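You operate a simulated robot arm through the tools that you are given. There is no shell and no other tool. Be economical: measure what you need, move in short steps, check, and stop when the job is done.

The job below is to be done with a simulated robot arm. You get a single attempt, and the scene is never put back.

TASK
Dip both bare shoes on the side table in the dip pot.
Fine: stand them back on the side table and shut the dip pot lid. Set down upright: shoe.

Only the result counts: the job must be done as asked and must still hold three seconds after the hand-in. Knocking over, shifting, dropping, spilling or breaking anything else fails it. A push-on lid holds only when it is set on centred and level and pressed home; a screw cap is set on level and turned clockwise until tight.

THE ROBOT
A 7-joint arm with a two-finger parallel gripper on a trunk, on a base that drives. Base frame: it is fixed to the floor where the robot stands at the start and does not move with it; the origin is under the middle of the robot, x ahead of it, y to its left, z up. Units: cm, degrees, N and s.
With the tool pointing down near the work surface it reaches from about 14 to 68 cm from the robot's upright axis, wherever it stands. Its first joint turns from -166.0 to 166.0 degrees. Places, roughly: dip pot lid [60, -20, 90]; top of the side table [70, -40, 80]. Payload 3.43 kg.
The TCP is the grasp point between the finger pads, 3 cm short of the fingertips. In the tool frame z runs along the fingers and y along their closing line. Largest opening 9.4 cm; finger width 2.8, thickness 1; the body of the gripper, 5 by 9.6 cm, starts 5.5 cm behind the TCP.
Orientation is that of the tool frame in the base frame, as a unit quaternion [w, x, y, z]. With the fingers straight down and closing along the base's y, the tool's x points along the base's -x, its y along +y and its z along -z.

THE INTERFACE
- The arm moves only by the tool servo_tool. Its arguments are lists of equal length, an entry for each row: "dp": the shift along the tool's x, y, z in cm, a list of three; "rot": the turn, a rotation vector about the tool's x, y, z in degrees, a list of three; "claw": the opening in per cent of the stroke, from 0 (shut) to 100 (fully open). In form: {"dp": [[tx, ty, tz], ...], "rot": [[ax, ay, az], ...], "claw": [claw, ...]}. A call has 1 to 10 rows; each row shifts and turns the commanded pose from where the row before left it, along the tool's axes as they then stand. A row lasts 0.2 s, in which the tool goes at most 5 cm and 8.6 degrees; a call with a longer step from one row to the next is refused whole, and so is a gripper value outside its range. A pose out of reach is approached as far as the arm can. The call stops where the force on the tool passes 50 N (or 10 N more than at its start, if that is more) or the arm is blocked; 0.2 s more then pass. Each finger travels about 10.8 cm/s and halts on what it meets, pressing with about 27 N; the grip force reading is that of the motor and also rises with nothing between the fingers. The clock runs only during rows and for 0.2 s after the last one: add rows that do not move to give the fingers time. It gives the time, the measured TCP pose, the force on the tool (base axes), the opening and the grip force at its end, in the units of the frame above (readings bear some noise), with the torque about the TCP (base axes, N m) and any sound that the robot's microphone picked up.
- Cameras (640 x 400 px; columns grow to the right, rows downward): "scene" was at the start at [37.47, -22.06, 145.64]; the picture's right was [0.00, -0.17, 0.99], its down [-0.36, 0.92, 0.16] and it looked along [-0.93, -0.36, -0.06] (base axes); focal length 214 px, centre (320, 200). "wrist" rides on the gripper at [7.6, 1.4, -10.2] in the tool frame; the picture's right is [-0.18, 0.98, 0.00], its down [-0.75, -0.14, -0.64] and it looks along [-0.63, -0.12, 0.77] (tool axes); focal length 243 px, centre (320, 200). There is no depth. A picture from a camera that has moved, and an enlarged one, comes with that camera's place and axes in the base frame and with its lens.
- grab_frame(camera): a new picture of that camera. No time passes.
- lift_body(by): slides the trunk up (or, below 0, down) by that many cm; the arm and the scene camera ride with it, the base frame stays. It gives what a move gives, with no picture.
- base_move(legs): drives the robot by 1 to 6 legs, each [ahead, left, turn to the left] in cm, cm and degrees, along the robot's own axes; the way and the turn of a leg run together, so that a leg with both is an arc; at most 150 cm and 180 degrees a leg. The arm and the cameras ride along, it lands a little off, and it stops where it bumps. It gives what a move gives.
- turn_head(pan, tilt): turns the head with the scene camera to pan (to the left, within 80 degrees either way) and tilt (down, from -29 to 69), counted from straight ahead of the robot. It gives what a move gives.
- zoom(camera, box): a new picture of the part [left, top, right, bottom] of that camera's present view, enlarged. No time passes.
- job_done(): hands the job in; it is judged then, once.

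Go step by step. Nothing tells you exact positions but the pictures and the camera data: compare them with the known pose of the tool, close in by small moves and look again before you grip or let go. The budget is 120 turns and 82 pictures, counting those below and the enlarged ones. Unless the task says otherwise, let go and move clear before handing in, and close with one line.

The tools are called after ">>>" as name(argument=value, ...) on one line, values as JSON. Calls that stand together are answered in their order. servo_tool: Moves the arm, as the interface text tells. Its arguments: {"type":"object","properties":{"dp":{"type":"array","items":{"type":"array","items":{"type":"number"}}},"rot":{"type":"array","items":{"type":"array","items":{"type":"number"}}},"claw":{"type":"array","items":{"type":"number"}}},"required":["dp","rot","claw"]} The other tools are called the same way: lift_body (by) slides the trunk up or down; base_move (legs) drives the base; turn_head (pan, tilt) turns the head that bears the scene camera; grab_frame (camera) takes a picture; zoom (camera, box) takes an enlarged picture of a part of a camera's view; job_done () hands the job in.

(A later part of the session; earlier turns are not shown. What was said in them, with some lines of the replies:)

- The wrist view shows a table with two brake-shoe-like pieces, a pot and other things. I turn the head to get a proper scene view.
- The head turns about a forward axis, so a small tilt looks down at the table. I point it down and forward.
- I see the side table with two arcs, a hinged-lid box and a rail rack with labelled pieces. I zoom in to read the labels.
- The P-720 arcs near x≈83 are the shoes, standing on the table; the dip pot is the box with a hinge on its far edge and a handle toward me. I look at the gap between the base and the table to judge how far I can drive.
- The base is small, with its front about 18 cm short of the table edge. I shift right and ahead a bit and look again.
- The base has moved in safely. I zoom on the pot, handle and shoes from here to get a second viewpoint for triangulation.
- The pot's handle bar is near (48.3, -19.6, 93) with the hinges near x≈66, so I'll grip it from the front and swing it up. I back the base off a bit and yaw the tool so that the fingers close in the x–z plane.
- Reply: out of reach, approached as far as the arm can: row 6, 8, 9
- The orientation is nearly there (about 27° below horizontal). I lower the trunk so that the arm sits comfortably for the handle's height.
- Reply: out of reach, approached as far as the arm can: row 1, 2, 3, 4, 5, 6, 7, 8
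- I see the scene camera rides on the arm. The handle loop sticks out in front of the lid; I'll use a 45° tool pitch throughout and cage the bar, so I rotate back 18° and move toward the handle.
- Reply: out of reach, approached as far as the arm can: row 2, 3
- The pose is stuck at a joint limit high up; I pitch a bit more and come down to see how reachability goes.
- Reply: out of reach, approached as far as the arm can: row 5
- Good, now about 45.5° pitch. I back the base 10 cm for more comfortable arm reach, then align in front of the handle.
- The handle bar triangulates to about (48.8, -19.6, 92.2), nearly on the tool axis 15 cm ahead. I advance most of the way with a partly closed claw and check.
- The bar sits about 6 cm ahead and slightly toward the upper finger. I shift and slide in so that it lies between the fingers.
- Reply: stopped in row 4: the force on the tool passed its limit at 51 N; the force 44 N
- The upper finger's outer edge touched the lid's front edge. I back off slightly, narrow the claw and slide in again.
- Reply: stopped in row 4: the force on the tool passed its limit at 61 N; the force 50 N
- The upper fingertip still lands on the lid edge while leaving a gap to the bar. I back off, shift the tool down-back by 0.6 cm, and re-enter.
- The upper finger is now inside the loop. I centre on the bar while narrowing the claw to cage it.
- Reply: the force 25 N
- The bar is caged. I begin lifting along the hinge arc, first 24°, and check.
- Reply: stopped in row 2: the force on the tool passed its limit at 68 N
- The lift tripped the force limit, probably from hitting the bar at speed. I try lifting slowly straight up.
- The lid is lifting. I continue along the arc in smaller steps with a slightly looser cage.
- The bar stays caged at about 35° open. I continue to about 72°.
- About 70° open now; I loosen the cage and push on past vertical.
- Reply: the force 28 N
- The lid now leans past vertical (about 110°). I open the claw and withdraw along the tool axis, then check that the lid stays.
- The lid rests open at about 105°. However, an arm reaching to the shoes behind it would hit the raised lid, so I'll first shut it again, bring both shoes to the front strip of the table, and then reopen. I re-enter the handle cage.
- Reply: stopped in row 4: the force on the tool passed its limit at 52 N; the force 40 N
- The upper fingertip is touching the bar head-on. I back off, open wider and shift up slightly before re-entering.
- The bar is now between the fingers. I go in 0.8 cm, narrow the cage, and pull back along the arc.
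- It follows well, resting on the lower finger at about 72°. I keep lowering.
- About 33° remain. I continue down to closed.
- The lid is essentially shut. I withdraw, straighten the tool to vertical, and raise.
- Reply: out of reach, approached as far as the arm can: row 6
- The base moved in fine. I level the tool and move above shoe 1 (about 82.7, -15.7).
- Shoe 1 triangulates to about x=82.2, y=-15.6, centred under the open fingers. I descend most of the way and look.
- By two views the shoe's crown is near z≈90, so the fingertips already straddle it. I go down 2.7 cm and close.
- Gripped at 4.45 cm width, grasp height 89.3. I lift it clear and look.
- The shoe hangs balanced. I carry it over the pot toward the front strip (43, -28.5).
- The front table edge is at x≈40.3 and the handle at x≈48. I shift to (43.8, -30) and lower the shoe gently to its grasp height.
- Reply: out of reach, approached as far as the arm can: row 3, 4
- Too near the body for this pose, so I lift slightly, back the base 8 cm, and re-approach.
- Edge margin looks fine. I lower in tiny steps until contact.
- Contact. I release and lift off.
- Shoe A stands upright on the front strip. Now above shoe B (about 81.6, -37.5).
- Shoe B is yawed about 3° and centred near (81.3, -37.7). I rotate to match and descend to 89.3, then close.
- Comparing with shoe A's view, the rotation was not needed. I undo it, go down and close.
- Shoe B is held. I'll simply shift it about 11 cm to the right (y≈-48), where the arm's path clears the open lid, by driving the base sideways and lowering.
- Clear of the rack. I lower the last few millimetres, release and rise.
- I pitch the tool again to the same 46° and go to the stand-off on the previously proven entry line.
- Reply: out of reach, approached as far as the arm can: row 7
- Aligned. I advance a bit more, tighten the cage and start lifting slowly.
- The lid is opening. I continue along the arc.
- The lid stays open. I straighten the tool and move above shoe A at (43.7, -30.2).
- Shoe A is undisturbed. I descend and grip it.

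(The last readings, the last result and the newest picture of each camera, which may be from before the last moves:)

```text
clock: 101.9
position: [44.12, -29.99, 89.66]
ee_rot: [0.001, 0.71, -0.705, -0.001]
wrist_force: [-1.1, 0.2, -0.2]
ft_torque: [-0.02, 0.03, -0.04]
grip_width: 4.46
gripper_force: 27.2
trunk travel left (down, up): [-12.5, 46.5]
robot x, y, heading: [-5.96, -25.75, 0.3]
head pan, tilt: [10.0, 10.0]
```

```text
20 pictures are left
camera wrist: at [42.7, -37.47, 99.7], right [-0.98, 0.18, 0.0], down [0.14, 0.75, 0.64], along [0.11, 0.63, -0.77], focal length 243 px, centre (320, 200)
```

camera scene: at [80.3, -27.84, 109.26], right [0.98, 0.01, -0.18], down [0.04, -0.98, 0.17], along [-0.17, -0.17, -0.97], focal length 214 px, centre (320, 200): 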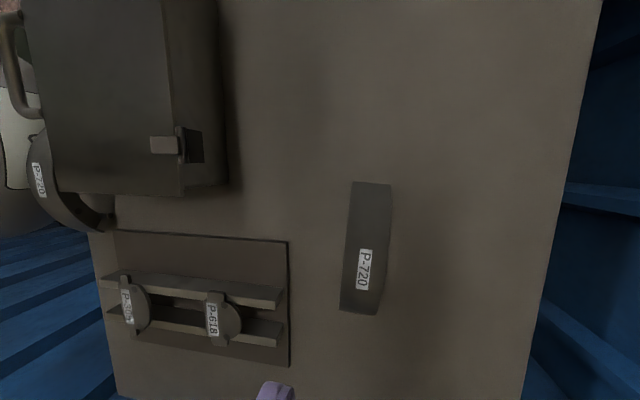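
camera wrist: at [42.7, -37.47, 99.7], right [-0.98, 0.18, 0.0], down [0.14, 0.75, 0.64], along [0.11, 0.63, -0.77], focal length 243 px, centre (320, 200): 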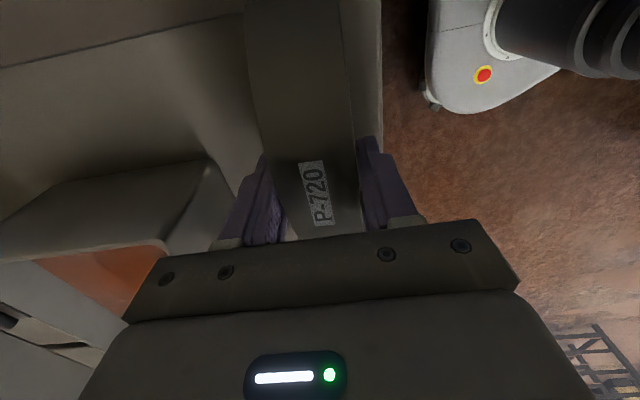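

Gripped. I lift and carry it over the open pot (57.8, -18.8).

>>> servo_tool(dp=[[0, 0, -1], [0, 0, -4], [0, 0, -4], [0, 0, -4], [0, 0, -2], [-2.8, -3.4, 0], [-2.8, -3.4, 0], [-2.8, -3.5, 0], [-2.7, -3.4, 0], [0, 0, 0]], rot=[[0, 0, 0], [0, 0, 0], [0, 0, 0], [0, 0, 0], [0, 0, 0], [0, 0, 0], [0, 0, 0], [0, 0, 0], [0, 0, 0], [0, 0, 0]], claw=[30, 30, 30, 30, 30, 30, 30, 30, 30, 30])

>>> grab_frame(camera="wrist")

>>> grab_frame(camera="scene")

```text
clock: 104.1
position: [57.88, -19.01, 104.59]
ee_rot: [0.001, 0.709, -0.705, -0.001]
wrist_force: [1.0, -0.2, -3.5]
ft_torque: [0.0, 0.01, 0.03]
grip_width: 4.44
gripper_force: 26.9
trunk travel left (down, up): [-12.5, 46.5]
robot x, y, heading: [-5.83, -25.51, 0.4]
head pan, tilt: [10.0, 10.0]
```

```text
19 pictures are left
camera wrist: at [56.42, -26.56, 114.73], right [-0.98, 0.18, 0.0], down [0.14, 0.75, 0.64], along [0.11, 0.63, -0.77], focal length 243 px, centre (320, 200)
```

wrist: 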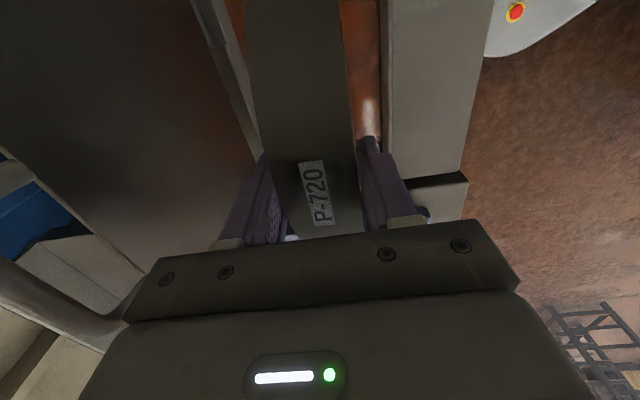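

```text
18 pictures are left
camera scene: at [56.36, -9.54, 108.3], right [0.98, 0.01, -0.18], down [0.04, -0.98, 0.17], along [-0.17, -0.17, -0.97], focal length 214 px, centre (320, 200)
```

scene: 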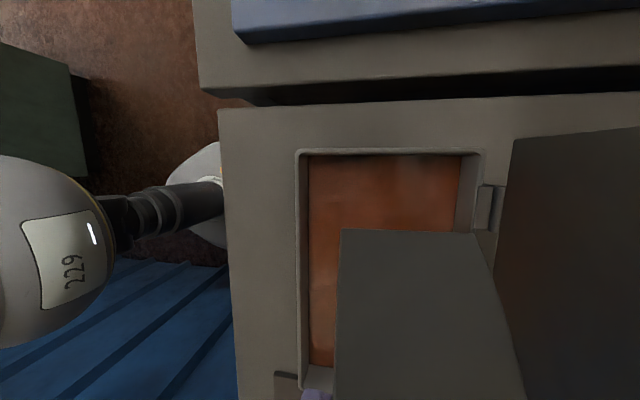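

The pot opening is about x 52.2–63.8, y -29 to -8.8; the shoe is nearly centred. I shift +0.8 in y and lower it in.

>>> servo_tool(dp=[[-0.8, -0.1, 0], [0, 0, 2.5], [0, 0, 2.5], [0, 0, 2], [0, 0, 1.5], [0, 0, 1], [0, 0, 1], [0, 0, 0]], rot=[[0, 0, 0], [0, 0, 0], [0, 0, 0], [0, 0, 0], [0, 0, 0], [0, 0, 0], [0, 0, 0], [0, 0, 0]], claw=[30, 30, 30, 30, 30, 30, 30, 30])

>>> grab_frame(camera="wrist")

```text
clock: 105.9
position: [57.88, -18.18, 93.75]
ee_rot: [0.001, 0.708, -0.706, 0.0]
wrist_force: [-0.3, 0.2, -2.9]
ft_torque: [-0.01, -0.02, 0.02]
grip_width: 4.42
gripper_force: 26.8
trunk travel left (down, up): [-12.5, 46.5]
robot x, y, heading: [-5.82, -25.47, 0.5]
head pan, tilt: [10.0, 10.0]
```

```text
17 pictures are left
camera wrist: at [56.43, -25.72, 103.99], right [-0.98, 0.18, 0.0], down [0.14, 0.75, 0.64], along [0.11, 0.63, -0.77], focal length 243 px, centre (320, 200)
```

wrist: 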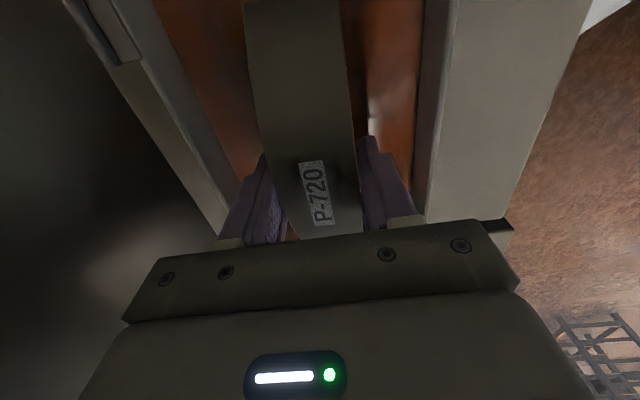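

>>> servo_tool(dp=[[0, 0, 0.5], [0, 0, 0.5], [0, 0, 0.5], [0, 0, 0.5], [0, 0, 0.5], [0, 0, 0.5], [0, 0, 0], [0, 0, 0]], rot=[[0, 0, 0], [0, 0, 0], [0, 0, 0], [0, 0, 0], [0, 0, 0], [0, 0, 0], [0, 0, 0], [0, 0, 0]], claw=[30, 30, 30, 30, 30, 30, 30, 30])

>>> grab_frame(camera="wrist")

```text
clock: 107.7
position: [57.75, -18.35, 90.81]
ee_rot: [0.0, 0.709, -0.705, 0.001]
wrist_force: [0.0, 0.0, -3.2]
ft_torque: [-0.03, -0.02, 0.0]
grip_width: 4.41
gripper_force: 27.1
trunk travel left (down, up): [-12.5, 46.5]
robot x, y, heading: [-5.9, -25.79, 0.3]
head pan, tilt: [10.0, 10.0]
```

```text
16 pictures are left
camera wrist: at [56.36, -25.86, 101.05], right [-0.98, 0.18, 0.0], down [0.14, 0.75, 0.64], along [0.11, 0.63, -0.77], focal length 243 px, centre (320, 200)
```

wrist: 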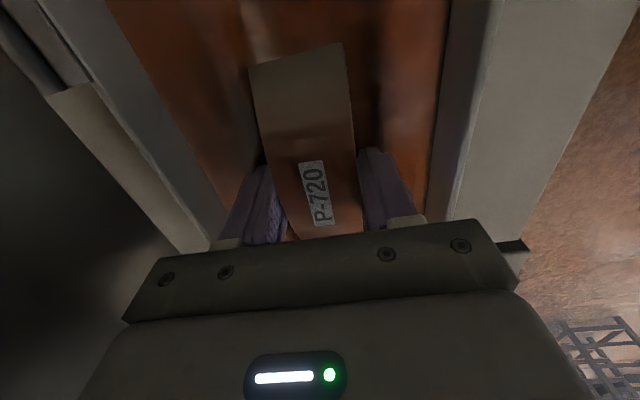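

The shoe's ends are under the surface now. I go deeper until it's covered or touches the bottom.

>>> servo_tool(dp=[[0, 0, 0.4], [0, 0, 0.4], [0, 0, 0.4], [0, 0, 0.4], [0, 0, 0.4], [0, 0, 0.4], [0, 0, 0], [0, 0, 0]], rot=[[0, 0, 0], [0, 0, 0], [0, 0, 0], [0, 0, 0], [0, 0, 0], [0, 0, 0], [0, 0, 0], [0, 0, 0]], claw=[30, 30, 30, 30, 30, 30, 30, 30])

>>> grab_frame(camera="wrist")

```text
clock: 109.5
position: [57.63, -18.14, 88.78]
ee_rot: [0.0, 0.709, -0.705, 0.001]
wrist_force: [-2.9, -0.5, 21.4]
ft_torque: [0.83, -0.42, 0.17]
grip_width: 4.44
gripper_force: 27.2
trunk travel left (down, up): [-12.5, 46.5]
robot x, y, heading: [-5.91, -25.61, 0.4]
head pan, tilt: [10.0, 10.0]
```

```text
15 pictures are left
camera wrist: at [56.27, -25.69, 98.92], right [-0.98, 0.18, 0.0], down [0.14, 0.75, 0.64], along [0.12, 0.63, -0.77], focal length 243 px, centre (320, 200)
```

wrist: 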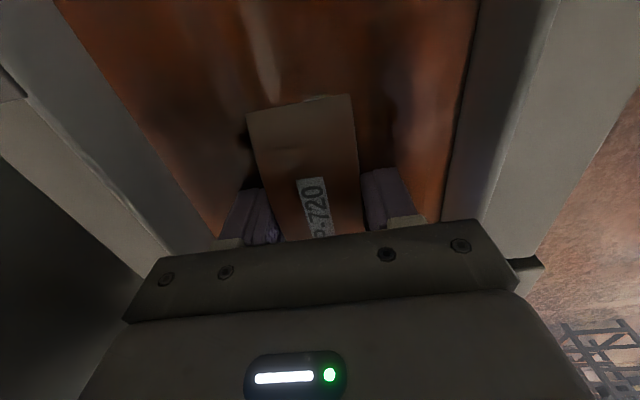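

It touched the pot floor, so that's as deep as it goes. I lift it out, look, and carry it back to the front strip.

>>> servo_tool(dp=[[0, 0, -0.5], [0, 0, -1.5], [0, 0, -2], [0, 0, -3], [0, 0, -4], [0, 0, -4], [0, 0, 0], [0, 0, 0]], rot=[[0, 0, 0], [0, 0, 0], [0, 0, 0], [0, 0, 0], [0, 0, 0], [0, 0, 0], [0, 0, 0], [0, 0, 0]], claw=[30, 30, 30, 30, 30, 30, 30, 30])

>>> servo_tool(dp=[[3, 3.4, 0], [3, 3.4, 0], [3, 3.4, 0], [2.8, 3.3, 0], [0, 0, 4], [0, 0, 4], [0, 0, 3.5], [0, 0, 0]], rot=[[0, 0, 0], [0, 0, 0], [0, 0, 0], [0, 0, 0], [0, 0, 0], [0, 0, 0], [0, 0, 0], [0, 0, 0]], claw=[30, 30, 30, 30, 30, 30, 30, 30])

>>> grab_frame(camera="wrist")

```text
clock: 111.3
position: [57.94, -18.43, 103.52]
ee_rot: [0.001, 0.709, -0.705, 0.0]
wrist_force: [-0.6, -0.2, -2.7]
ft_torque: [0.03, 0.0, 0.02]
grip_width: 4.45
gripper_force: 26.9
trunk travel left (down, up): [-12.5, 46.5]
robot x, y, heading: [-6.11, -25.79, 0.1]
head pan, tilt: [10.0, 10.0]
```

```text
clock: 113.1
position: [43.98, -29.84, 91.87]
ee_rot: [0.0, 0.709, -0.705, 0.0]
wrist_force: [-0.6, -0.5, -3.6]
ft_torque: [0.01, 0.02, -0.01]
grip_width: 4.42
gripper_force: 26.7
trunk travel left (down, up): [-12.5, 46.5]
robot x, y, heading: [-6.06, -25.85, 0.2]
head pan, tilt: [10.0, 10.0]
```

```text
14 pictures are left
camera wrist: at [42.7, -37.46, 102.1], right [-0.98, 0.18, 0.0], down [0.14, 0.75, 0.64], along [0.11, 0.63, -0.77], focal length 243 px, centre (320, 200)
```

wrist: 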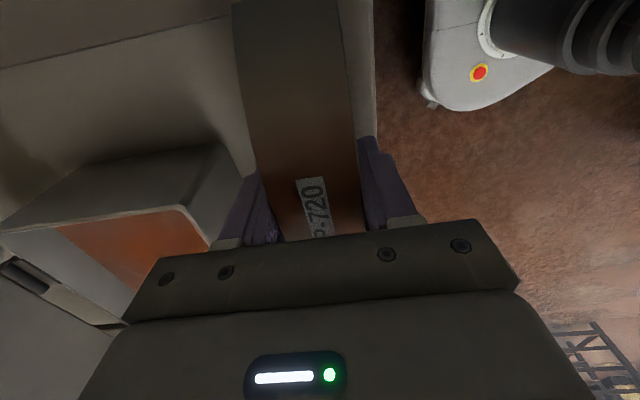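

The shoe is coated now, perhaps tipped slightly in the grip. I lower gently until it presses lightly on the table, which levels it.

>>> servo_tool(dp=[[0, 0, 0.6], [0, 0, 0.5], [0, 0, 0.4], [0, 0, 0.3], [0, 0, 0.2], [0, 0, 0], [0, 0, 0]], rot=[[0, 0, 0], [0, 0, 0], [0, 0, 0], [0, 0, 0], [0, 0, 0], [0, 0, 0], [0, 0, 0]], claw=[30, 30, 30, 30, 30, 30, 30])

```text
clock: 114.7
position: [44.25, -30.05, 90.01]
ee_rot: [0.001, 0.709, -0.705, -0.001]
wrist_force: [-0.6, 0.2, -2.9]
ft_torque: [-0.02, -0.02, 0.04]
grip_width: 4.44
gripper_force: 27.1
trunk travel left (down, up): [-12.5, 46.5]
robot x, y, heading: [-5.63, -25.87, 0.6]
head pan, tilt: [10.0, 10.0]
```

>>> servo_tool(dp=[[0, 0, 0.2], [0, 0, 0.2], [0, 0, 0.2], [0, 0, 0.2], [0, 0, 0.2], [0, 0, 0], [0, 0, 0]], rot=[[0, 0, 0], [0, 0, 0], [0, 0, 0], [0, 0, 0], [0, 0, 0], [0, 0, 0], [0, 0, 0]], claw=[30, 30, 30, 30, 30, 30, 30])

>>> grab_frame(camera="wrist")

```text
clock: 116.3
position: [44.45, -29.98, 88.96]
ee_rot: [0.001, 0.709, -0.705, -0.001]
wrist_force: [0.4, 0.0, -3.7]
ft_torque: [0.04, 0.04, -0.01]
grip_width: 4.42
gripper_force: 26.8
trunk travel left (down, up): [-12.5, 46.5]
robot x, y, heading: [-5.92, -25.88, 0.5]
head pan, tilt: [10.0, 10.0]
```

```text
13 pictures are left
camera wrist: at [42.98, -37.56, 99.24], right [-0.98, 0.18, 0.0], down [0.14, 0.75, 0.64], along [0.11, 0.63, -0.77], focal length 243 px, centre (320, 200)
```

wrist: 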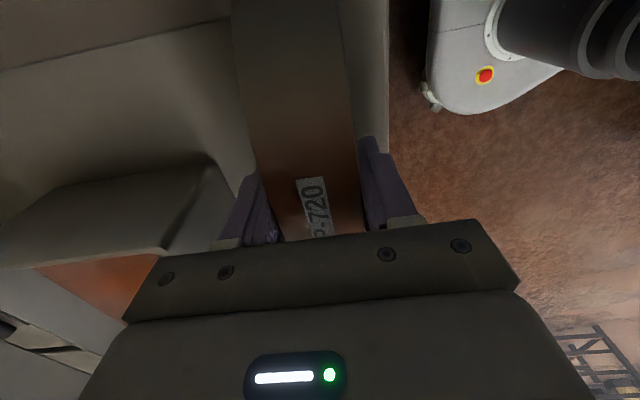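

>>> servo_tool(dp=[[0, 0, 0.2], [0, 0, 0.2], [0, 0, 0.2], [0, 0, 0.2], [0, 0, 0], [0, 0, 0]], rot=[[0, 0, 0], [0, 0, 0], [0, 0, 0], [0, 0, 0], [0, 0, 0], [0, 0, 0]], claw=[30, 30, 30, 30, 30, 30])

```text
clock: 117.7
position: [44.4, -29.96, 88.35]
ee_rot: [0.0, 0.709, -0.705, 0.0]
wrist_force: [-1.4, -0.2, -3.3]
ft_torque: [-0.03, 0.0, 0.03]
grip_width: 4.44
gripper_force: 27.0
trunk travel left (down, up): [-12.5, 46.5]
robot x, y, heading: [-5.86, -25.39, 0.4]
head pan, tilt: [10.0, 10.0]
```

>>> servo_tool(dp=[[0, 0, 0.25], [0, 0, 0.25], [0, 0, 0.25], [0, 0, 0.2], [0, 0, 0], [0, 0, 0]], rot=[[0, 0, 0], [0, 0, 0], [0, 0, 0], [0, 0, 0], [0, 0, 0], [0, 0, 0]], claw=[30, 30, 30, 30, 30, 30])

>>> grab_frame(camera="scene")

```text
clock: 118.6
position: [44.39, -29.92, 87.94]
ee_rot: [-0.002, 0.71, -0.704, 0.003]
wrist_force: [-9.4, -0.2, 25.7]
ft_torque: [0.26, 1.08, 0.01]
grip_width: 4.44
gripper_force: 27.5
trunk travel left (down, up): [-12.5, 46.5]
robot x, y, heading: [-6.0, -25.48, 0.4]
head pan, tilt: [10.0, 10.0]
stopped in row 4: the force on the tool passed its limit at 56 N (the readings are from after the stop); the commanded pose is now the measured one
```

```text
12 pictures are left
camera scene: at [42.84, -20.51, 91.75], right [0.99, 0.01, -0.17], down [0.04, -0.98, 0.17], along [-0.16, -0.18, -0.97], focal length 214 px, centre (320, 200)
```

scene: 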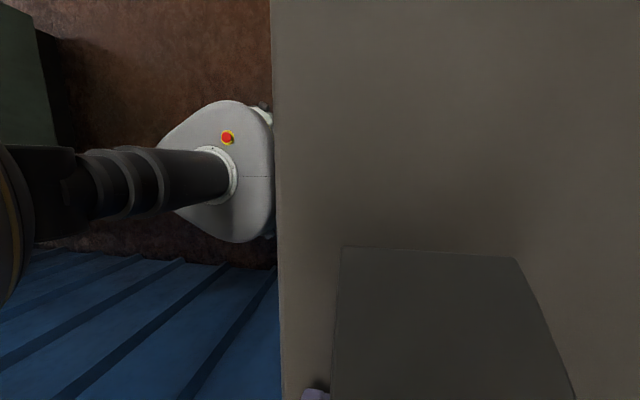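

It is firmly on the table. I relieve the pressure slightly, then open and rise.

>>> servo_tool(dp=[[0, 0, -0.15], [0, 0, 0], [0, 0, 0], [0, 0, 0]], rot=[[0, 0, 0], [0, 0, 0], [0, 0, 0], [0, 0, 0]], claw=[30, 30, 30, 30])

>>> servo_tool(dp=[[0, 0, 0], [0, 0, 0], [0, 0, 0], [0, 0, -1], [0, 0, -3], [0, 0, -4.5], [0, 0, -4.5], [0, 0, -4.5], [0, 0, -4.5], [0, 0, -4]], rot=[[0, 0, 0], [0, 0, 0], [0, 0, 0], [0, 0, 0], [0, 0, 0], [0, 0, 0], [0, 0, 0], [0, 0, 0], [0, 0, 0], [0, 0, 0]], claw=[50, 60, 75, 80, 80, 80, 80, 80, 80, 80])

>>> grab_frame(camera="wrist")

```text
clock: 119.6
position: [44.49, -29.98, 88.04]
ee_rot: [-0.001, 0.708, -0.706, 0.003]
wrist_force: [-9.9, 1.9, 14.2]
ft_torque: [0.24, 0.76, 0.05]
grip_width: 4.43
gripper_force: 27.4
trunk travel left (down, up): [-12.5, 46.5]
robot x, y, heading: [-5.98, -25.6, 0.2]
head pan, tilt: [10.0, 10.0]
```

```text
clock: 121.8
position: [44.26, -29.58, 114.04]
ee_rot: [-0.001, 0.709, -0.705, 0.002]
wrist_force: [0.3, 0.1, -0.3]
ft_torque: [0.02, 0.0, 0.0]
grip_width: 7.54
gripper_force: 0.0
trunk travel left (down, up): [-12.5, 46.5]
robot x, y, heading: [-5.85, -25.55, 0.2]
head pan, tilt: [10.0, 10.0]
```

```text
11 pictures are left
camera wrist: at [42.82, -37.15, 124.18], right [-0.98, 0.18, 0.0], down [0.13, 0.76, 0.64], along [0.12, 0.63, -0.77], focal length 243 px, centre (320, 200)
```

wrist: 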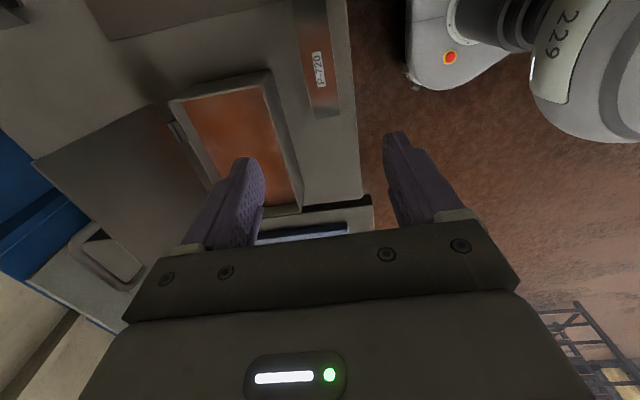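

Shoe A stands on the front strip, coated. Next shoe B at (81.7, -49): I drive right then forward, and move above it.

>>> base_move(legs=[[0, -11, 0], [21, 0, 0]])

>>> servo_tool(dp=[[2, -4.1, 0], [2, -4.1, 0], [2, -4.1, 0], [2, -4.1, 0], [0, 0, 3], [0, 0, 3], [0, 0, 0]], rot=[[0, 0, 0], [0, 0, 0], [0, 0, 0], [0, 0, 0], [0, 0, 0], [0, 0, 0], [0, 0, 0]], claw=[80, 80, 80, 80, 80, 80, 80])

```text
clock: 124.2
position: [65.55, -40.56, 113.79]
ee_rot: [-0.001, 0.709, -0.705, 0.002]
wrist_force: [0.8, 1.1, -0.3]
ft_torque: [0.02, 0.01, 0.0]
grip_width: 7.55
gripper_force: 0.0
trunk travel left (down, up): [-12.5, 46.5]
robot x, y, heading: [15.41, -36.44, 0.1]
head pan, tilt: [10.0, 10.0]
```

```text
clock: 125.8
position: [82.0, -48.67, 107.97]
ee_rot: [-0.001, 0.709, -0.705, 0.002]
wrist_force: [0.4, 0.5, -1.2]
ft_torque: [-0.01, 0.03, -0.01]
grip_width: 7.52
gripper_force: 0.0
trunk travel left (down, up): [-12.5, 46.5]
robot x, y, heading: [15.67, -36.3, 0.4]
head pan, tilt: [10.0, 10.0]
```

>>> servo_tool(dp=[[0.3, 0.3, 4], [0, 0, 4], [0, 0, 4], [0, 0, 3], [0, 0, 0]], rot=[[0, 0, 0], [0, 0, 0], [0, 0, 0], [0, 0, 0], [0, 0, 0]], claw=[80, 80, 80, 80, 80])

>>> grab_frame(camera="wrist")

```text
clock: 127.0
position: [82.03, -48.89, 93.31]
ee_rot: [-0.001, 0.709, -0.705, 0.002]
wrist_force: [0.0, -0.4, 0.4]
ft_torque: [-0.01, -0.02, -0.01]
grip_width: 7.49
gripper_force: 0.1
trunk travel left (down, up): [-12.5, 46.5]
robot x, y, heading: [15.36, -36.26, 0.0]
head pan, tilt: [10.0, 10.0]
```

```text
10 pictures are left
camera wrist: at [80.59, -56.42, 103.48], right [-0.98, 0.18, 0.0], down [0.13, 0.76, 0.64], along [0.12, 0.63, -0.77], focal length 243 px, centre (320, 200)
```

wrist: 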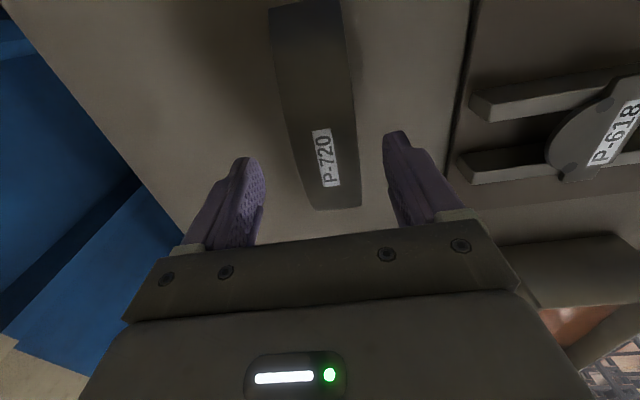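

Aligned over shoe B. I go down, grip and lift.

>>> servo_tool(dp=[[0, 0.2, 2], [0, 0, 2.1], [0, 0, 0], [0, 0, 0], [0, 0, 0], [0, 0, 0], [0, 0, 0]], rot=[[0, 0, 0], [0, 0, 0], [0, 0, 0], [0, 0, 0], [0, 0, 0], [0, 0, 0], [0, 0, 0]], claw=[80, 80, 60, 45, 35, 30, 30])

>>> servo_tool(dp=[[0, 0, -1], [0, 0, -3], [0, 0, -4], [0, 0, -4], [0, 0, -4], [0, 0, -4], [0, 0, -3], [0, 0, 0]], rot=[[0, 0, 0], [0, 0, 0], [0, 0, 0], [0, 0, 0], [0, 0, 0], [0, 0, 0], [0, 0, 0], [0, 0, 0]], claw=[30, 30, 30, 30, 30, 30, 30, 30])

```text
clock: 128.7
position: [81.76, -48.83, 88.9]
ee_rot: [-0.002, 0.709, -0.705, 0.003]
wrist_force: [0.3, 0.5, 2.1]
ft_torque: [0.02, -0.1, -0.06]
grip_width: 4.43
gripper_force: 26.4
trunk travel left (down, up): [-12.5, 46.5]
robot x, y, heading: [15.48, -36.48, 0.5]
head pan, tilt: [10.0, 10.0]
```

```text
clock: 130.4
position: [81.39, -48.72, 112.12]
ee_rot: [-0.001, 0.709, -0.706, 0.002]
wrist_force: [0.1, -0.1, -3.4]
ft_torque: [0.01, 0.02, 0.01]
grip_width: 4.46
gripper_force: 27.3
trunk travel left (down, up): [-12.5, 46.5]
robot x, y, heading: [15.22, -36.75, 0.2]
head pan, tilt: [10.0, 10.0]
```

Shoe B is held. I drive back and left, then bring it over the pot.

>>> base_move(legs=[[-21.3, 0, 0], [0, 11, 0]])

```text
clock: 132.9
position: [60.8, -38.0, 112.25]
ee_rot: [0.001, -0.707, 0.707, -0.002]
wrist_force: [0.8, 0.9, -3.8]
ft_torque: [0.0, 0.03, 0.02]
grip_width: 4.43
gripper_force: 26.7
trunk travel left (down, up): [-12.5, 46.5]
robot x, y, heading: [-4.87, -25.32, -0.0]
head pan, tilt: [10.0, 10.0]
```

>>> servo_tool(dp=[[0, 3, 0], [-4, 0, 0], [-4, 0, 0], [-4, 0, 0], [-4, 0, 0], [-3.7, 0, 0], [0, 0, 4], [0, 0, 4], [0, 0, 0]], rot=[[0, 0, 0], [0, 0, 0], [0, 0, 0], [0, 0, 0], [0, 0, 0], [0, 0, 0], [0, 0, 0], [0, 0, 0], [0, 0, 0]], claw=[30, 30, 30, 30, 30, 30, 30, 30, 30])

>>> grab_frame(camera="wrist")

```text
clock: 134.9
position: [57.88, -18.33, 104.14]
ee_rot: [0.001, -0.707, 0.708, -0.002]
wrist_force: [1.0, -0.2, -3.8]
ft_torque: [0.0, -0.03, -0.01]
grip_width: 4.42
gripper_force: 27.3
trunk travel left (down, up): [-12.5, 46.5]
robot x, y, heading: [-4.69, -25.07, 0.1]
head pan, tilt: [10.0, 10.0]
```

```text
9 pictures are left
camera wrist: at [56.34, -25.98, 114.42], right [-0.98, 0.18, 0.0], down [0.14, 0.75, 0.64], along [0.12, 0.63, -0.77], focal length 243 px, centre (320, 200)
```

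wrist: 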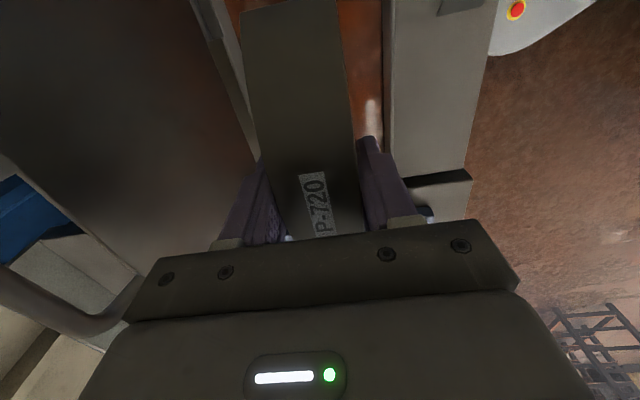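

Same alignment as before. I dip shoe B, easing near the bottom.

>>> servo_tool(dp=[[0, 0, 2.5], [0, 0, 2.5], [0, 0, 2.5], [0, 0, 2], [0, 0, 1.5], [0, 0, 1], [0, 0, 0.7], [0, 0, 0.5], [0, 0, 0.4], [0, 0, 0]], rot=[[0, 0, 0], [0, 0, 0], [0, 0, 0], [0, 0, 0], [0, 0, 0], [0, 0, 0], [0, 0, 0], [0, 0, 0], [0, 0, 0], [0, 0, 0]], claw=[30, 30, 30, 30, 30, 30, 30, 30, 30, 30])

>>> servo_tool(dp=[[0, 0, 0.2], [0, 0, 0.2], [0, 0, 0.2], [0, 0, 0], [0, 0, 0], [0, 0, 0]], rot=[[0, 0, 0], [0, 0, 0], [0, 0, 0], [0, 0, 0], [0, 0, 0], [0, 0, 0]], claw=[30, 30, 30, 30, 30, 30])

>>> grab_frame(camera="wrist")

```text
clock: 137.1
position: [58.14, -18.43, 90.6]
ee_rot: [-0.001, 0.708, -0.706, 0.002]
wrist_force: [-0.3, 0.6, -3.4]
ft_torque: [0.01, 0.01, 0.03]
grip_width: 4.43
gripper_force: 27.0
trunk travel left (down, up): [-12.5, 46.5]
robot x, y, heading: [-5.3, -25.02, -0.3]
head pan, tilt: [10.0, 10.0]
```

```text
clock: 138.5
position: [58.02, -18.39, 90.0]
ee_rot: [0.0, 0.707, -0.707, 0.002]
wrist_force: [0.4, -0.2, -3.2]
ft_torque: [0.01, 0.01, -0.02]
grip_width: 4.45
gripper_force: 26.5
trunk travel left (down, up): [-12.5, 46.5]
robot x, y, heading: [-5.28, -25.11, -0.3]
head pan, tilt: [10.0, 10.0]
```

```text
8 pictures are left
camera wrist: at [56.44, -25.89, 100.15], right [-0.98, 0.18, 0.0], down [0.14, 0.75, 0.64], along [0.12, 0.63, -0.77], focal length 243 px, centre (320, 200)
```

wrist: 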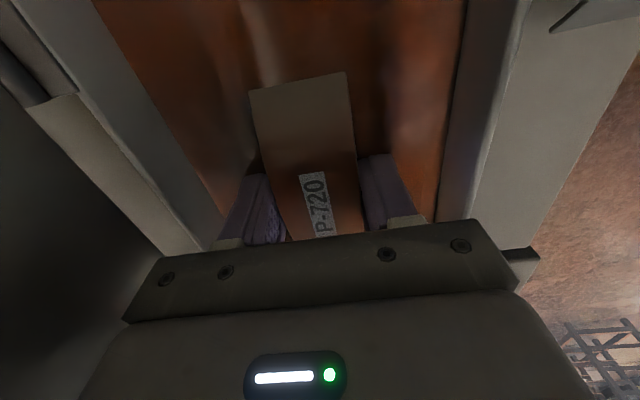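

>>> servo_tool(dp=[[0, 0, 0.3], [0, 0, 0.3], [0, 0, 0.2], [0, 0, 0], [0, 0, 0], [0, 0, 0]], rot=[[0, 0, 0], [0, 0, 0], [0, 0, 0], [0, 0, 0], [0, 0, 0], [0, 0, 0]], claw=[30, 30, 30, 30, 30, 30])

```text
clock: 139.9
position: [58.01, -18.28, 89.3]
ee_rot: [0.002, -0.707, 0.707, -0.002]
wrist_force: [3.7, 0.0, 21.0]
ft_torque: [0.0, 0.0, -0.01]
grip_width: 4.44
gripper_force: 26.6
trunk travel left (down, up): [-12.5, 46.5]
robot x, y, heading: [-5.23, -25.14, -0.1]
head pan, tilt: [10.0, 10.0]
```

Bottom contact, level. I lift out and reverse the route to set B back at (81.7, -49).

>>> servo_tool(dp=[[0, 0, -0.5], [0, 0, -1.5], [0, 0, -2], [0, 0, -3], [0, 0, -4], [0, 0, -4], [0, 0, -4], [0, 0, -4], [0, 0, 0]], rot=[[0, 0, 0], [0, 0, 0], [0, 0, 0], [0, 0, 0], [0, 0, 0], [0, 0, 0], [0, 0, 0], [0, 0, 0], [0, 0, 0]], claw=[30, 30, 30, 30, 30, 30, 30, 30, 30])

>>> servo_tool(dp=[[4, 0, 0], [4, 0, 0], [4, 0, 0], [4, 0, 0], [3.7, 0, 0], [0, -3, 0], [0, 0, 0]], rot=[[0, 0, 0], [0, 0, 0], [0, 0, 0], [0, 0, 0], [0, 0, 0], [0, 0, 0], [0, 0, 0]], claw=[30, 30, 30, 30, 30, 30, 30])

>>> base_move(legs=[[0, -11, 0], [21, 0, 0]])

```text
clock: 141.9
position: [58.06, -18.17, 112.23]
ee_rot: [0.0, 0.708, -0.707, 0.002]
wrist_force: [0.3, -0.2, -3.5]
ft_torque: [0.01, -0.01, 0.03]
grip_width: 4.41
gripper_force: 27.6
trunk travel left (down, up): [-12.5, 46.5]
robot x, y, heading: [-5.01, -25.1, 0.0]
head pan, tilt: [10.0, 10.0]
```

```text
clock: 143.5
position: [60.75, -38.16, 112.24]
ee_rot: [-0.001, 0.707, -0.707, 0.002]
wrist_force: [0.1, -0.1, -2.8]
ft_torque: [0.02, 0.0, -0.02]
grip_width: 4.45
gripper_force: 26.6
trunk travel left (down, up): [-12.5, 46.5]
robot x, y, heading: [-4.85, -25.04, -0.3]
head pan, tilt: [10.0, 10.0]
```

```text
clock: 145.9
position: [82.6, -48.58, 112.14]
ee_rot: [-0.001, 0.709, -0.705, 0.002]
wrist_force: [0.1, 0.1, -2.5]
ft_torque: [0.01, 0.01, -0.02]
grip_width: 4.43
gripper_force: 27.1
trunk travel left (down, up): [-12.5, 46.5]
robot x, y, heading: [16.92, -36.2, 0.4]
head pan, tilt: [10.0, 10.0]
```

Now lower shoe B toward the table and check.

>>> servo_tool(dp=[[0.3, 0.3, 4], [0, 0, 4.5], [0, 0, 4.5], [0, 0, 4.5], [0, 0, 4], [0, 0, 1.1], [0, 0, 0.3], [0, 0, 0]], rot=[[0, 0, 0], [0, 0, 0], [0, 0, 0], [0, 0, 0], [0, 0, 0], [0, 0, 0], [0, 0, 0], [0, 0, 0]], claw=[30, 30, 30, 30, 30, 30, 30, 30])

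>>> servo_tool(dp=[[0, 0, 0.15], [0, 0, 0.15], [0, 0, 0.1], [0, 0, 0], [0, 0, 0]], rot=[[0, 0, 0], [0, 0, 0], [0, 0, 0], [0, 0, 0], [0, 0, 0]], claw=[30, 30, 30, 30, 30])

```text
clock: 147.7
position: [82.4, -48.87, 89.54]
ee_rot: [-0.001, 0.709, -0.705, 0.001]
wrist_force: [0.1, 0.4, -4.2]
ft_torque: [0.0, 0.02, -0.01]
grip_width: 4.42
gripper_force: 27.3
trunk travel left (down, up): [-12.5, 46.5]
robot x, y, heading: [16.76, -36.27, 0.1]
head pan, tilt: [10.0, 10.0]
```

```text
clock: 148.9
position: [82.37, -48.85, 88.9]
ee_rot: [-0.001, 0.709, -0.705, 0.001]
wrist_force: [-0.3, 0.6, -2.3]
ft_torque: [0.04, 0.01, 0.02]
grip_width: 4.45
gripper_force: 27.2
trunk travel left (down, up): [-12.5, 46.5]
robot x, y, heading: [16.48, -36.25, -0.1]
head pan, tilt: [10.0, 10.0]
```

>>> servo_tool(dp=[[0, 0, 0.1], [0, 0, 0.1], [0, 0, 0.1], [0, 0, 0], [0, 0, 0]], rot=[[0, 0, 0], [0, 0, 0], [0, 0, 0], [0, 0, 0], [0, 0, 0]], claw=[30, 30, 30, 30, 30])

```text
clock: 150.1
position: [82.44, -48.81, 88.68]
ee_rot: [-0.001, 0.708, -0.706, 0.002]
wrist_force: [1.4, -0.2, 0.7]
ft_torque: [0.0, 0.01, -0.04]
grip_width: 4.43
gripper_force: 26.9
trunk travel left (down, up): [-12.5, 46.5]
robot x, y, heading: [17.46, -36.45, 0.1]
head pan, tilt: [10.0, 10.0]
```

Contact felt (load shifted to the table). I release, rise, look, and drive back to the lid stance.

>>> servo_tool(dp=[[0, 0, 0], [0, 0, 0], [0, 0, 0], [0, 0, -1], [0, 0, -4], [0, 0, -4], [0, 0, -4], [0, 0, -4], [0, 0, -4], [0, 0, -3]], rot=[[0, 0, 0], [0, 0, 0], [0, 0, 0], [0, 0, 0], [0, 0, 0], [0, 0, 0], [0, 0, 0], [0, 0, 0], [0, 0, 0], [0, 0, 0]], claw=[45, 60, 75, 80, 80, 80, 80, 80, 80, 80])

>>> grab_frame(camera="wrist")

>>> base_move(legs=[[-22.5, 0, 0], [0, 11, 0]])

```text
clock: 152.3
position: [82.55, -48.95, 112.65]
ee_rot: [-0.001, 0.708, -0.706, 0.002]
wrist_force: [0.2, 0.2, 0.4]
ft_torque: [0.03, -0.01, -0.02]
grip_width: 7.51
gripper_force: 0.0
trunk travel left (down, up): [-12.5, 46.5]
robot x, y, heading: [16.78, -35.95, 0.3]
head pan, tilt: [10.0, 10.0]
```

```text
7 pictures are left
camera wrist: at [81.0, -56.6, 122.84], right [-0.98, 0.18, 0.0], down [0.14, 0.75, 0.64], along [0.12, 0.63, -0.77], focal length 243 px, centre (320, 200)
```

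wrist: 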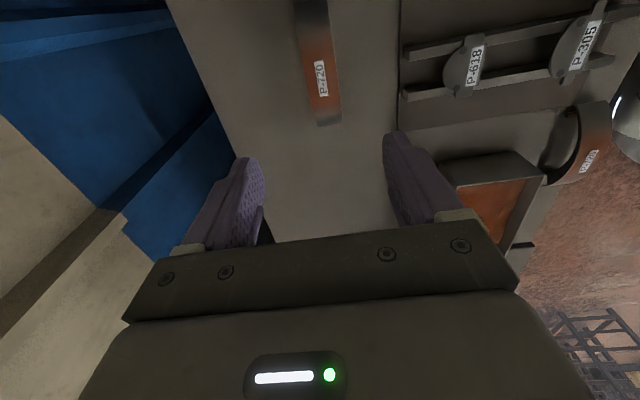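

```text
clock: 154.8
position: [60.18, -37.97, 112.72]
ee_rot: [-0.001, 0.708, -0.706, 0.003]
wrist_force: [-0.2, 0.8, -0.5]
ft_torque: [-0.04, 0.04, -0.02]
grip_width: 7.53
gripper_force: 0.1
trunk travel left (down, up): [-12.5, 46.5]
robot x, y, heading: [-5.85, -25.13, 0.2]
head pan, tilt: [10.0, 10.0]
```

Both shoes are coated and standing. Now I return to the lid: rise, move over, pitch the tool.

>>> servo_tool(dp=[[0, 0, -4], [0, 0, -4], [-3.9, 0.5, 0], [-3.9, 0.5, 0], [-3.9, 0.5, 0], [-3.9, 0.5, 0], [-3.8, 0, 0], [0, 0, 0]], rot=[[0, 0, 0], [0, 0, 0], [0, 0, 0], [0, 0, 0], [0, 0, 0], [0, 0, 0], [0, 0, 0], [0, 0, 0]], claw=[62, 62, 62, 62, 62, 62, 62, 62])

>>> servo_tool(dp=[[0, 0, 0], [0, 0, 0], [0, 0, 0], [0, 0, 0], [0, 0, 0], [0, 0, 0], [0, 0, 0]], rot=[[7.3, 0, 0], [7.3, 0, 0], [7.3, 0, 0], [7.3, 0, 0], [7.3, 0, 0], [7.3, 0, 0], [0, 0, 0]], claw=[62, 62, 62, 62, 62, 62, 62])

```text
clock: 156.6
position: [58.14, -18.63, 120.56]
ee_rot: [-0.002, 0.708, -0.706, 0.001]
wrist_force: [0.9, 0.4, 0.5]
ft_torque: [-0.02, 0.0, 0.01]
grip_width: 5.81
gripper_force: 0.1
trunk travel left (down, up): [-12.5, 46.5]
robot x, y, heading: [-5.48, -25.26, 0.2]
head pan, tilt: [10.0, 10.0]
```

```text
clock: 158.2
position: [57.96, -18.62, 120.61]
ee_rot: [-0.265, 0.657, -0.654, 0.266]
wrist_force: [0.5, -0.2, 0.4]
ft_torque: [-0.03, 0.02, -0.02]
grip_width: 5.82
gripper_force: 0.0
trunk travel left (down, up): [-12.5, 46.5]
robot x, y, heading: [-5.29, -25.2, 0.1]
head pan, tilt: [10.0, 10.0]
```

>>> servo_tool(dp=[[0, 0.8, 0], [0, 0, 3], [0, 0, 3], [0, 0, 2.5], [0, 0, 2], [0, 0, 1.3], [0, 0, 0]], rot=[[0, 0, 0], [0, 0, 0], [0, 0, 0], [0, 0, 0], [0, 0, 0], [0, 0, 0], [0, 0, 0]], claw=[64, 64, 64, 64, 64, 64, 64])

>>> grab_frame(camera="wrist")

```text
clock: 159.8
position: [65.82, -18.43, 111.45]
ee_rot: [-0.265, 0.656, -0.655, 0.266]
wrist_force: [-0.6, 0.5, -0.5]
ft_torque: [0.0, 0.0, 0.0]
grip_width: 6.04
gripper_force: 0.0
trunk travel left (down, up): [-12.5, 46.5]
robot x, y, heading: [-5.89, -24.8, 0.4]
head pan, tilt: [10.0, 10.0]
```

```text
6 pictures are left
camera wrist: at [57.62, -26.04, 117.78], right [-0.71, 0.18, -0.68], down [-0.35, 0.75, 0.56], along [0.62, 0.63, -0.47], focal length 243 px, centre (320, 200)
```

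wrist: 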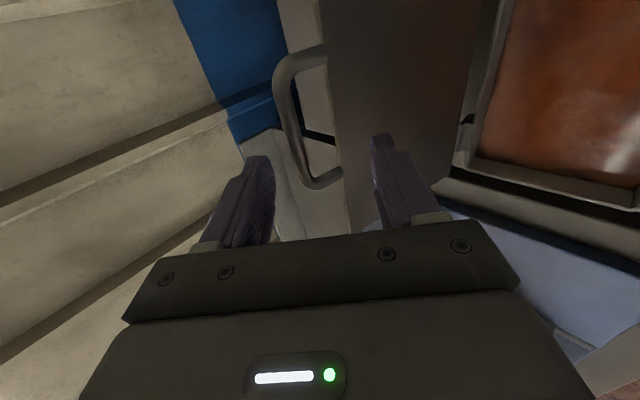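

The bar is between the fingers. I go in and pull back along the closing arc as before.

>>> servo_tool(dp=[[0, 0, 1.4], [0, 0, 1.5], [0, 0.74, -1.23], [0, 0.85, -1.16], [0, 0.94, -1.09], [0, 1.04, -1.0], [0, 1.12, -0.91], [0, 1.19, -0.8]], rot=[[0, 0, 0], [0, 0, 0], [0, 0, 0], [0, 0, 0], [0, 0, 0], [0, 0, 0], [0, 0, 0], [0, 0, 0]], claw=[60, 50, 40, 40, 40, 40, 40, 40])

>>> grab_frame(camera="wrist")

```text
clock: 161.6
position: [59.17, -18.62, 109.85]
ee_rot: [-0.266, 0.656, -0.654, 0.265]
wrist_force: [-1.4, 0.1, -0.3]
ft_torque: [-0.01, -0.01, 0.0]
grip_width: 3.79
gripper_force: 0.2
trunk travel left (down, up): [-12.5, 46.5]
robot x, y, heading: [-5.64, -24.84, 0.2]
head pan, tilt: [10.0, 10.0]
```

```text
5 pictures are left
camera wrist: at [51.05, -26.17, 116.23], right [-0.71, 0.18, -0.68], down [-0.35, 0.75, 0.56], along [0.62, 0.63, -0.47], focal length 243 px, centre (320, 200)
```

wrist: 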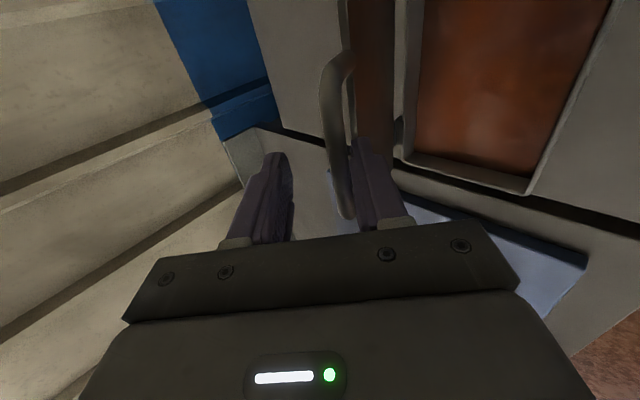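

Same state as the first closing. I repeat the proven lowering sequence.

>>> servo_tool(dp=[[0, 1.32, -0.59], [0, 1.36, -0.47], [0, 1.4, -0.35], [0, 1.42, -0.22], [0, 1.44, -0.1], [0, 1.44, 0.02], [0, 1.43, 0.15], [0, 1.41, 0.27], [0, 1.38, 0.4]], rot=[[0, 0, 0], [0, 0, 0], [0, 0, 0], [0, 0, 0], [0, 0, 0], [0, 0, 0], [0, 0, 0], [0, 0, 0], [0, 0, 0]], claw=[38, 34, 30, 30, 30, 30, 30, 30, 30])

>>> servo_tool(dp=[[0, 1.4, 0.35], [0, 1.36, 0.47], [0, 1.31, 0.58], [0, 1.26, 0.7], [0, 1.19, 0.8], [0, 0.6, 0.45], [0, 0.5, 0.4], [0, 0, 0]], rot=[[0, 0, 0], [0, 0, 0], [0, 0, 0], [0, 0, 0], [0, 0, 0], [0, 0, 0], [0, 0, 0], [0, 0, 0]], claw=[30, 30, 30, 30, 30, 30, 30, 30])

>>> grab_frame(camera="wrist")

```text
clock: 163.6
position: [49.29, -18.67, 101.71]
ee_rot: [-0.266, 0.657, -0.654, 0.264]
wrist_force: [-0.8, 1.1, -0.1]
ft_torque: [0.1, 0.03, -0.03]
grip_width: 2.87
gripper_force: 0.2
trunk travel left (down, up): [-12.5, 46.5]
robot x, y, heading: [-5.51, -24.75, 0.1]
head pan, tilt: [10.0, 10.0]
```

```text
clock: 165.4
position: [46.61, -18.58, 93.61]
ee_rot: [-0.265, 0.657, -0.654, 0.265]
wrist_force: [0.8, 0.1, -0.1]
ft_torque: [-0.05, -0.01, 0.0]
grip_width: 2.84
gripper_force: 0.1
trunk travel left (down, up): [-12.5, 46.5]
robot x, y, heading: [-5.6, -24.91, 0.0]
head pan, tilt: [10.0, 10.0]
```

```text
4 pictures are left
camera wrist: at [38.43, -26.24, 99.86], right [-0.71, 0.18, -0.68], down [-0.35, 0.75, 0.56], along [0.62, 0.63, -0.47], focal length 243 px, centre (320, 200)
```

wrist: 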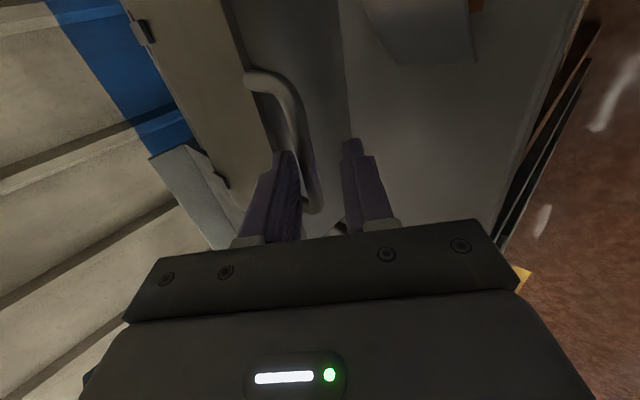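

The lid appears closed. I withdraw, straighten the tool and press lightly on the lid top to make sure it's shut.

>>> servo_tool(dp=[[0, 0, -2], [0, 0, -3], [0, 0, -3], [0, 0, -3], [0, 0, -2], [0, 0, 0]], rot=[[0, 0, 0], [0, 0, 0], [0, 0, 0], [0, 0, 0], [0, 0, 0], [0, 0, 0]], claw=[34, 34, 34, 20, 5, 0])

>>> servo_tool(dp=[[0, 0, 0], [0, 0, 0], [0, 0, 0], [0, 0, 0], [0, 0, 0], [0, 0, 0], [0, -4.5, -1], [0, -4.5, 0], [0, -4.5, 0], [0, -3.5, 0]], rot=[[-7.3, 0, 0], [-7.3, 0, 0], [-7.3, 0, 0], [-7.3, 0, 0], [-7.3, 0, 0], [-7.3, 0, 0], [0, 0, 0], [0, 0, 0], [0, 0, 0], [0, 0, 0]], claw=[0, 0, 0, 0, 0, 0, 0, 0, 0, 0])

```text
clock: 166.8
position: [37.52, -18.51, 103.2]
ee_rot: [-0.264, 0.657, -0.654, 0.265]
wrist_force: [0.9, 0.3, 0.2]
ft_torque: [0.0, 0.02, 0.01]
grip_width: 0.0
gripper_force: 26.9
trunk travel left (down, up): [-12.5, 46.5]
robot x, y, heading: [-5.83, -25.07, 0.1]
head pan, tilt: [10.0, 10.0]
```

```text
clock: 169.0
position: [54.49, -18.39, 103.87]
ee_rot: [-0.001, 0.709, -0.705, 0.002]
wrist_force: [0.3, -0.9, -1.2]
ft_torque: [-0.01, -0.02, 0.01]
grip_width: 0.0
gripper_force: 26.7
trunk travel left (down, up): [-12.5, 46.5]
robot x, y, heading: [-5.66, -25.02, 0.2]
head pan, tilt: [10.0, 10.0]
```

>>> servo_tool(dp=[[0, 0, 2], [0, 0, 2], [0, 0, 1.2], [0, 0, 0.5], [0, 0, 0.4], [0, 0, 0.4], [0, 0, 0.3], [0, 0, 0.3], [0, 0, 0]], rot=[[0, 0, 0], [0, 0, 0], [0, 0, 0], [0, 0, 0], [0, 0, 0], [0, 0, 0], [0, 0, 0], [0, 0, 0], [0, 0, 0]], claw=[0, 0, 0, 0, 0, 0, 0, 0, 0])

```text
clock: 171.0
position: [54.51, -18.59, 97.11]
ee_rot: [-0.002, 0.708, -0.706, 0.001]
wrist_force: [0.2, -0.5, -0.2]
ft_torque: [-0.03, 0.0, 0.02]
grip_width: 0.0
gripper_force: 26.8
trunk travel left (down, up): [-12.5, 46.5]
robot x, y, heading: [-5.68, -24.7, 0.5]
head pan, tilt: [10.0, 10.0]
```

>>> servo_tool(dp=[[0, 0, 0.3], [0, 0, 0.3], [0, 0, 0.3], [0, 0, 0.3], [0, 0, 0.2], [0, 0, 0]], rot=[[0, 0, 0], [0, 0, 0], [0, 0, 0], [0, 0, 0], [0, 0, 0], [0, 0, 0]], claw=[0, 0, 0, 0, 0, 0])

```text
clock: 172.5
position: [54.56, -18.67, 96.18]
ee_rot: [-0.006, 0.708, -0.706, 0.005]
wrist_force: [-11.7, -0.5, 20.1]
ft_torque: [-0.08, 0.47, 0.02]
grip_width: 0.01
gripper_force: 26.5
trunk travel left (down, up): [-12.5, 46.5]
robot x, y, heading: [-5.46, -25.13, 0.1]
head pan, tilt: [10.0, 10.0]
stopped in row 6: the force on the tool passed its limit at 52 N (the readings are from after the stop); the commanded pose is now the measured one
```

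The lid is solidly seated. I rise clear and take a final look.

>>> servo_tool(dp=[[0, 0, -1], [0, 0, -4], [0, 0, -4.5], [0, 0, -4.5], [0, 0, -4.5], [0, 0, -4.5], [0, 4, 0], [0, 4, 0], [0, 4, 0]], rot=[[0, 0, 0], [0, 0, 0], [0, 0, 0], [0, 0, 0], [0, 0, 0], [0, 0, 0], [0, 0, 0], [0, 0, 0], [0, 0, 0]], claw=[0, 0, 0, 0, 0, 0, 20, 20, 20])

>>> turn_head(pan=0, tilt=-20)

>>> grab_frame(camera="scene")

>>> grab_frame(camera="wrist")

```text
clock: 174.5
position: [42.07, -18.8, 118.65]
ee_rot: [-0.004, 0.708, -0.706, 0.005]
wrist_force: [0.6, 0.1, 0.2]
ft_torque: [0.04, 0.0, -0.02]
grip_width: 1.86
gripper_force: 0.1
trunk travel left (down, up): [-12.5, 46.5]
robot x, y, heading: [-5.82, -25.24, -0.1]
head pan, tilt: [10.0, 10.0]
```

```text
clock: 175.5
position: [42.3, -18.8, 118.61]
ee_rot: [-0.005, 0.708, -0.706, 0.004]
wrist_force: [-0.3, 0.1, -0.5]
ft_torque: [0.0, 0.0, 0.01]
grip_width: 1.89
gripper_force: 0.1
trunk travel left (down, up): [-12.5, 46.5]
robot x, y, heading: [-5.6, -25.12, -0.1]
head pan, tilt: [0.0, -20.0]
```

```text
3 pictures are left
camera scene: at [42.29, -4.88, 123.94], right [1.0, 0.0, 0.01], down [0.01, -0.94, -0.34], along [0.01, 0.34, -0.94], focal length 214 px, centre (320, 200)
```

scene: 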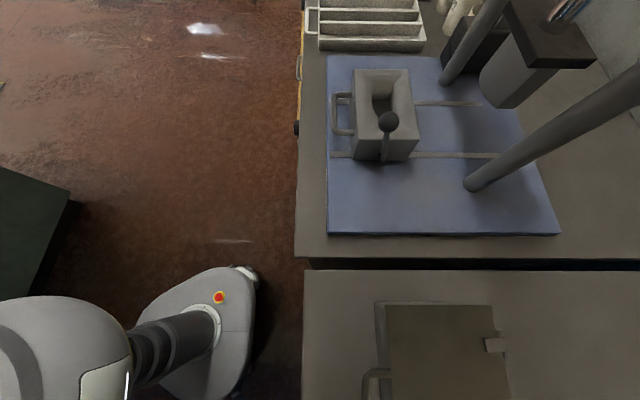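

```text
2 pictures are left
camera wrist: at [40.65, -26.42, 128.79], right [-0.98, 0.18, -0.01], down [0.13, 0.75, 0.64], along [0.13, 0.63, -0.77], focal length 243 px, centre (320, 200)
```

wrist: 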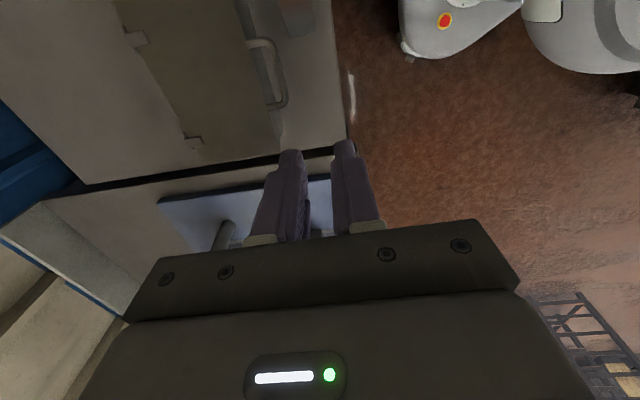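

The lid is shut. I take one last scene view toward the shoes.

>>> turn_head(pan=-20, tilt=32)

>>> grab_frame(camera="scene")

```text
clock: 176.7
position: [42.3, -18.85, 118.61]
ee_rot: [-0.004, 0.708, -0.706, 0.004]
wrist_force: [0.8, -0.1, 0.0]
ft_torque: [-0.04, -0.01, 0.02]
grip_width: 1.86
gripper_force: 0.0
trunk travel left (down, up): [-12.5, 46.5]
robot x, y, heading: [-5.84, -25.15, 0.4]
head pan, tilt: [-20.0, 32.0]
```

```text
1 pictures are left
camera scene: at [45.39, -12.93, 123.16], right [0.94, 0.0, 0.35], down [-0.18, -0.85, 0.5], along [0.3, -0.53, -0.79], focal length 214 px, centre (320, 200)
```

scene: 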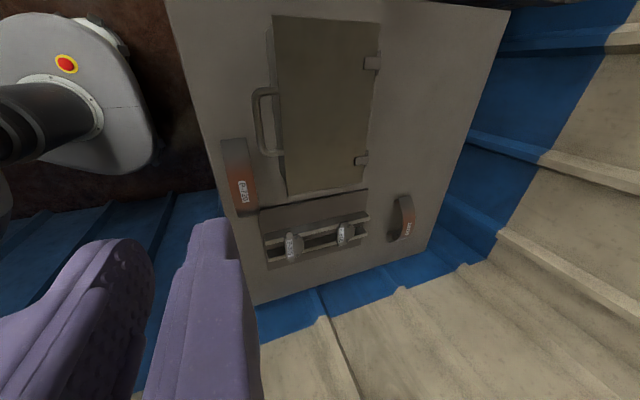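

Both shoes are coated and standing upright, the lid is shut, the rack is untouched and the arm is clear. I hand in.

>>> job_done()

```text
The job is handed in.
```

Both shoes have been dipped and stand upright on the side table, the dip pot lid is pressed shut, and the job is handed in. The shoes went down to the pot floor, but their crowns may have stayed just above the liquid. They also stand in new spots: one at the front edge of the table and one to the right of its old place.
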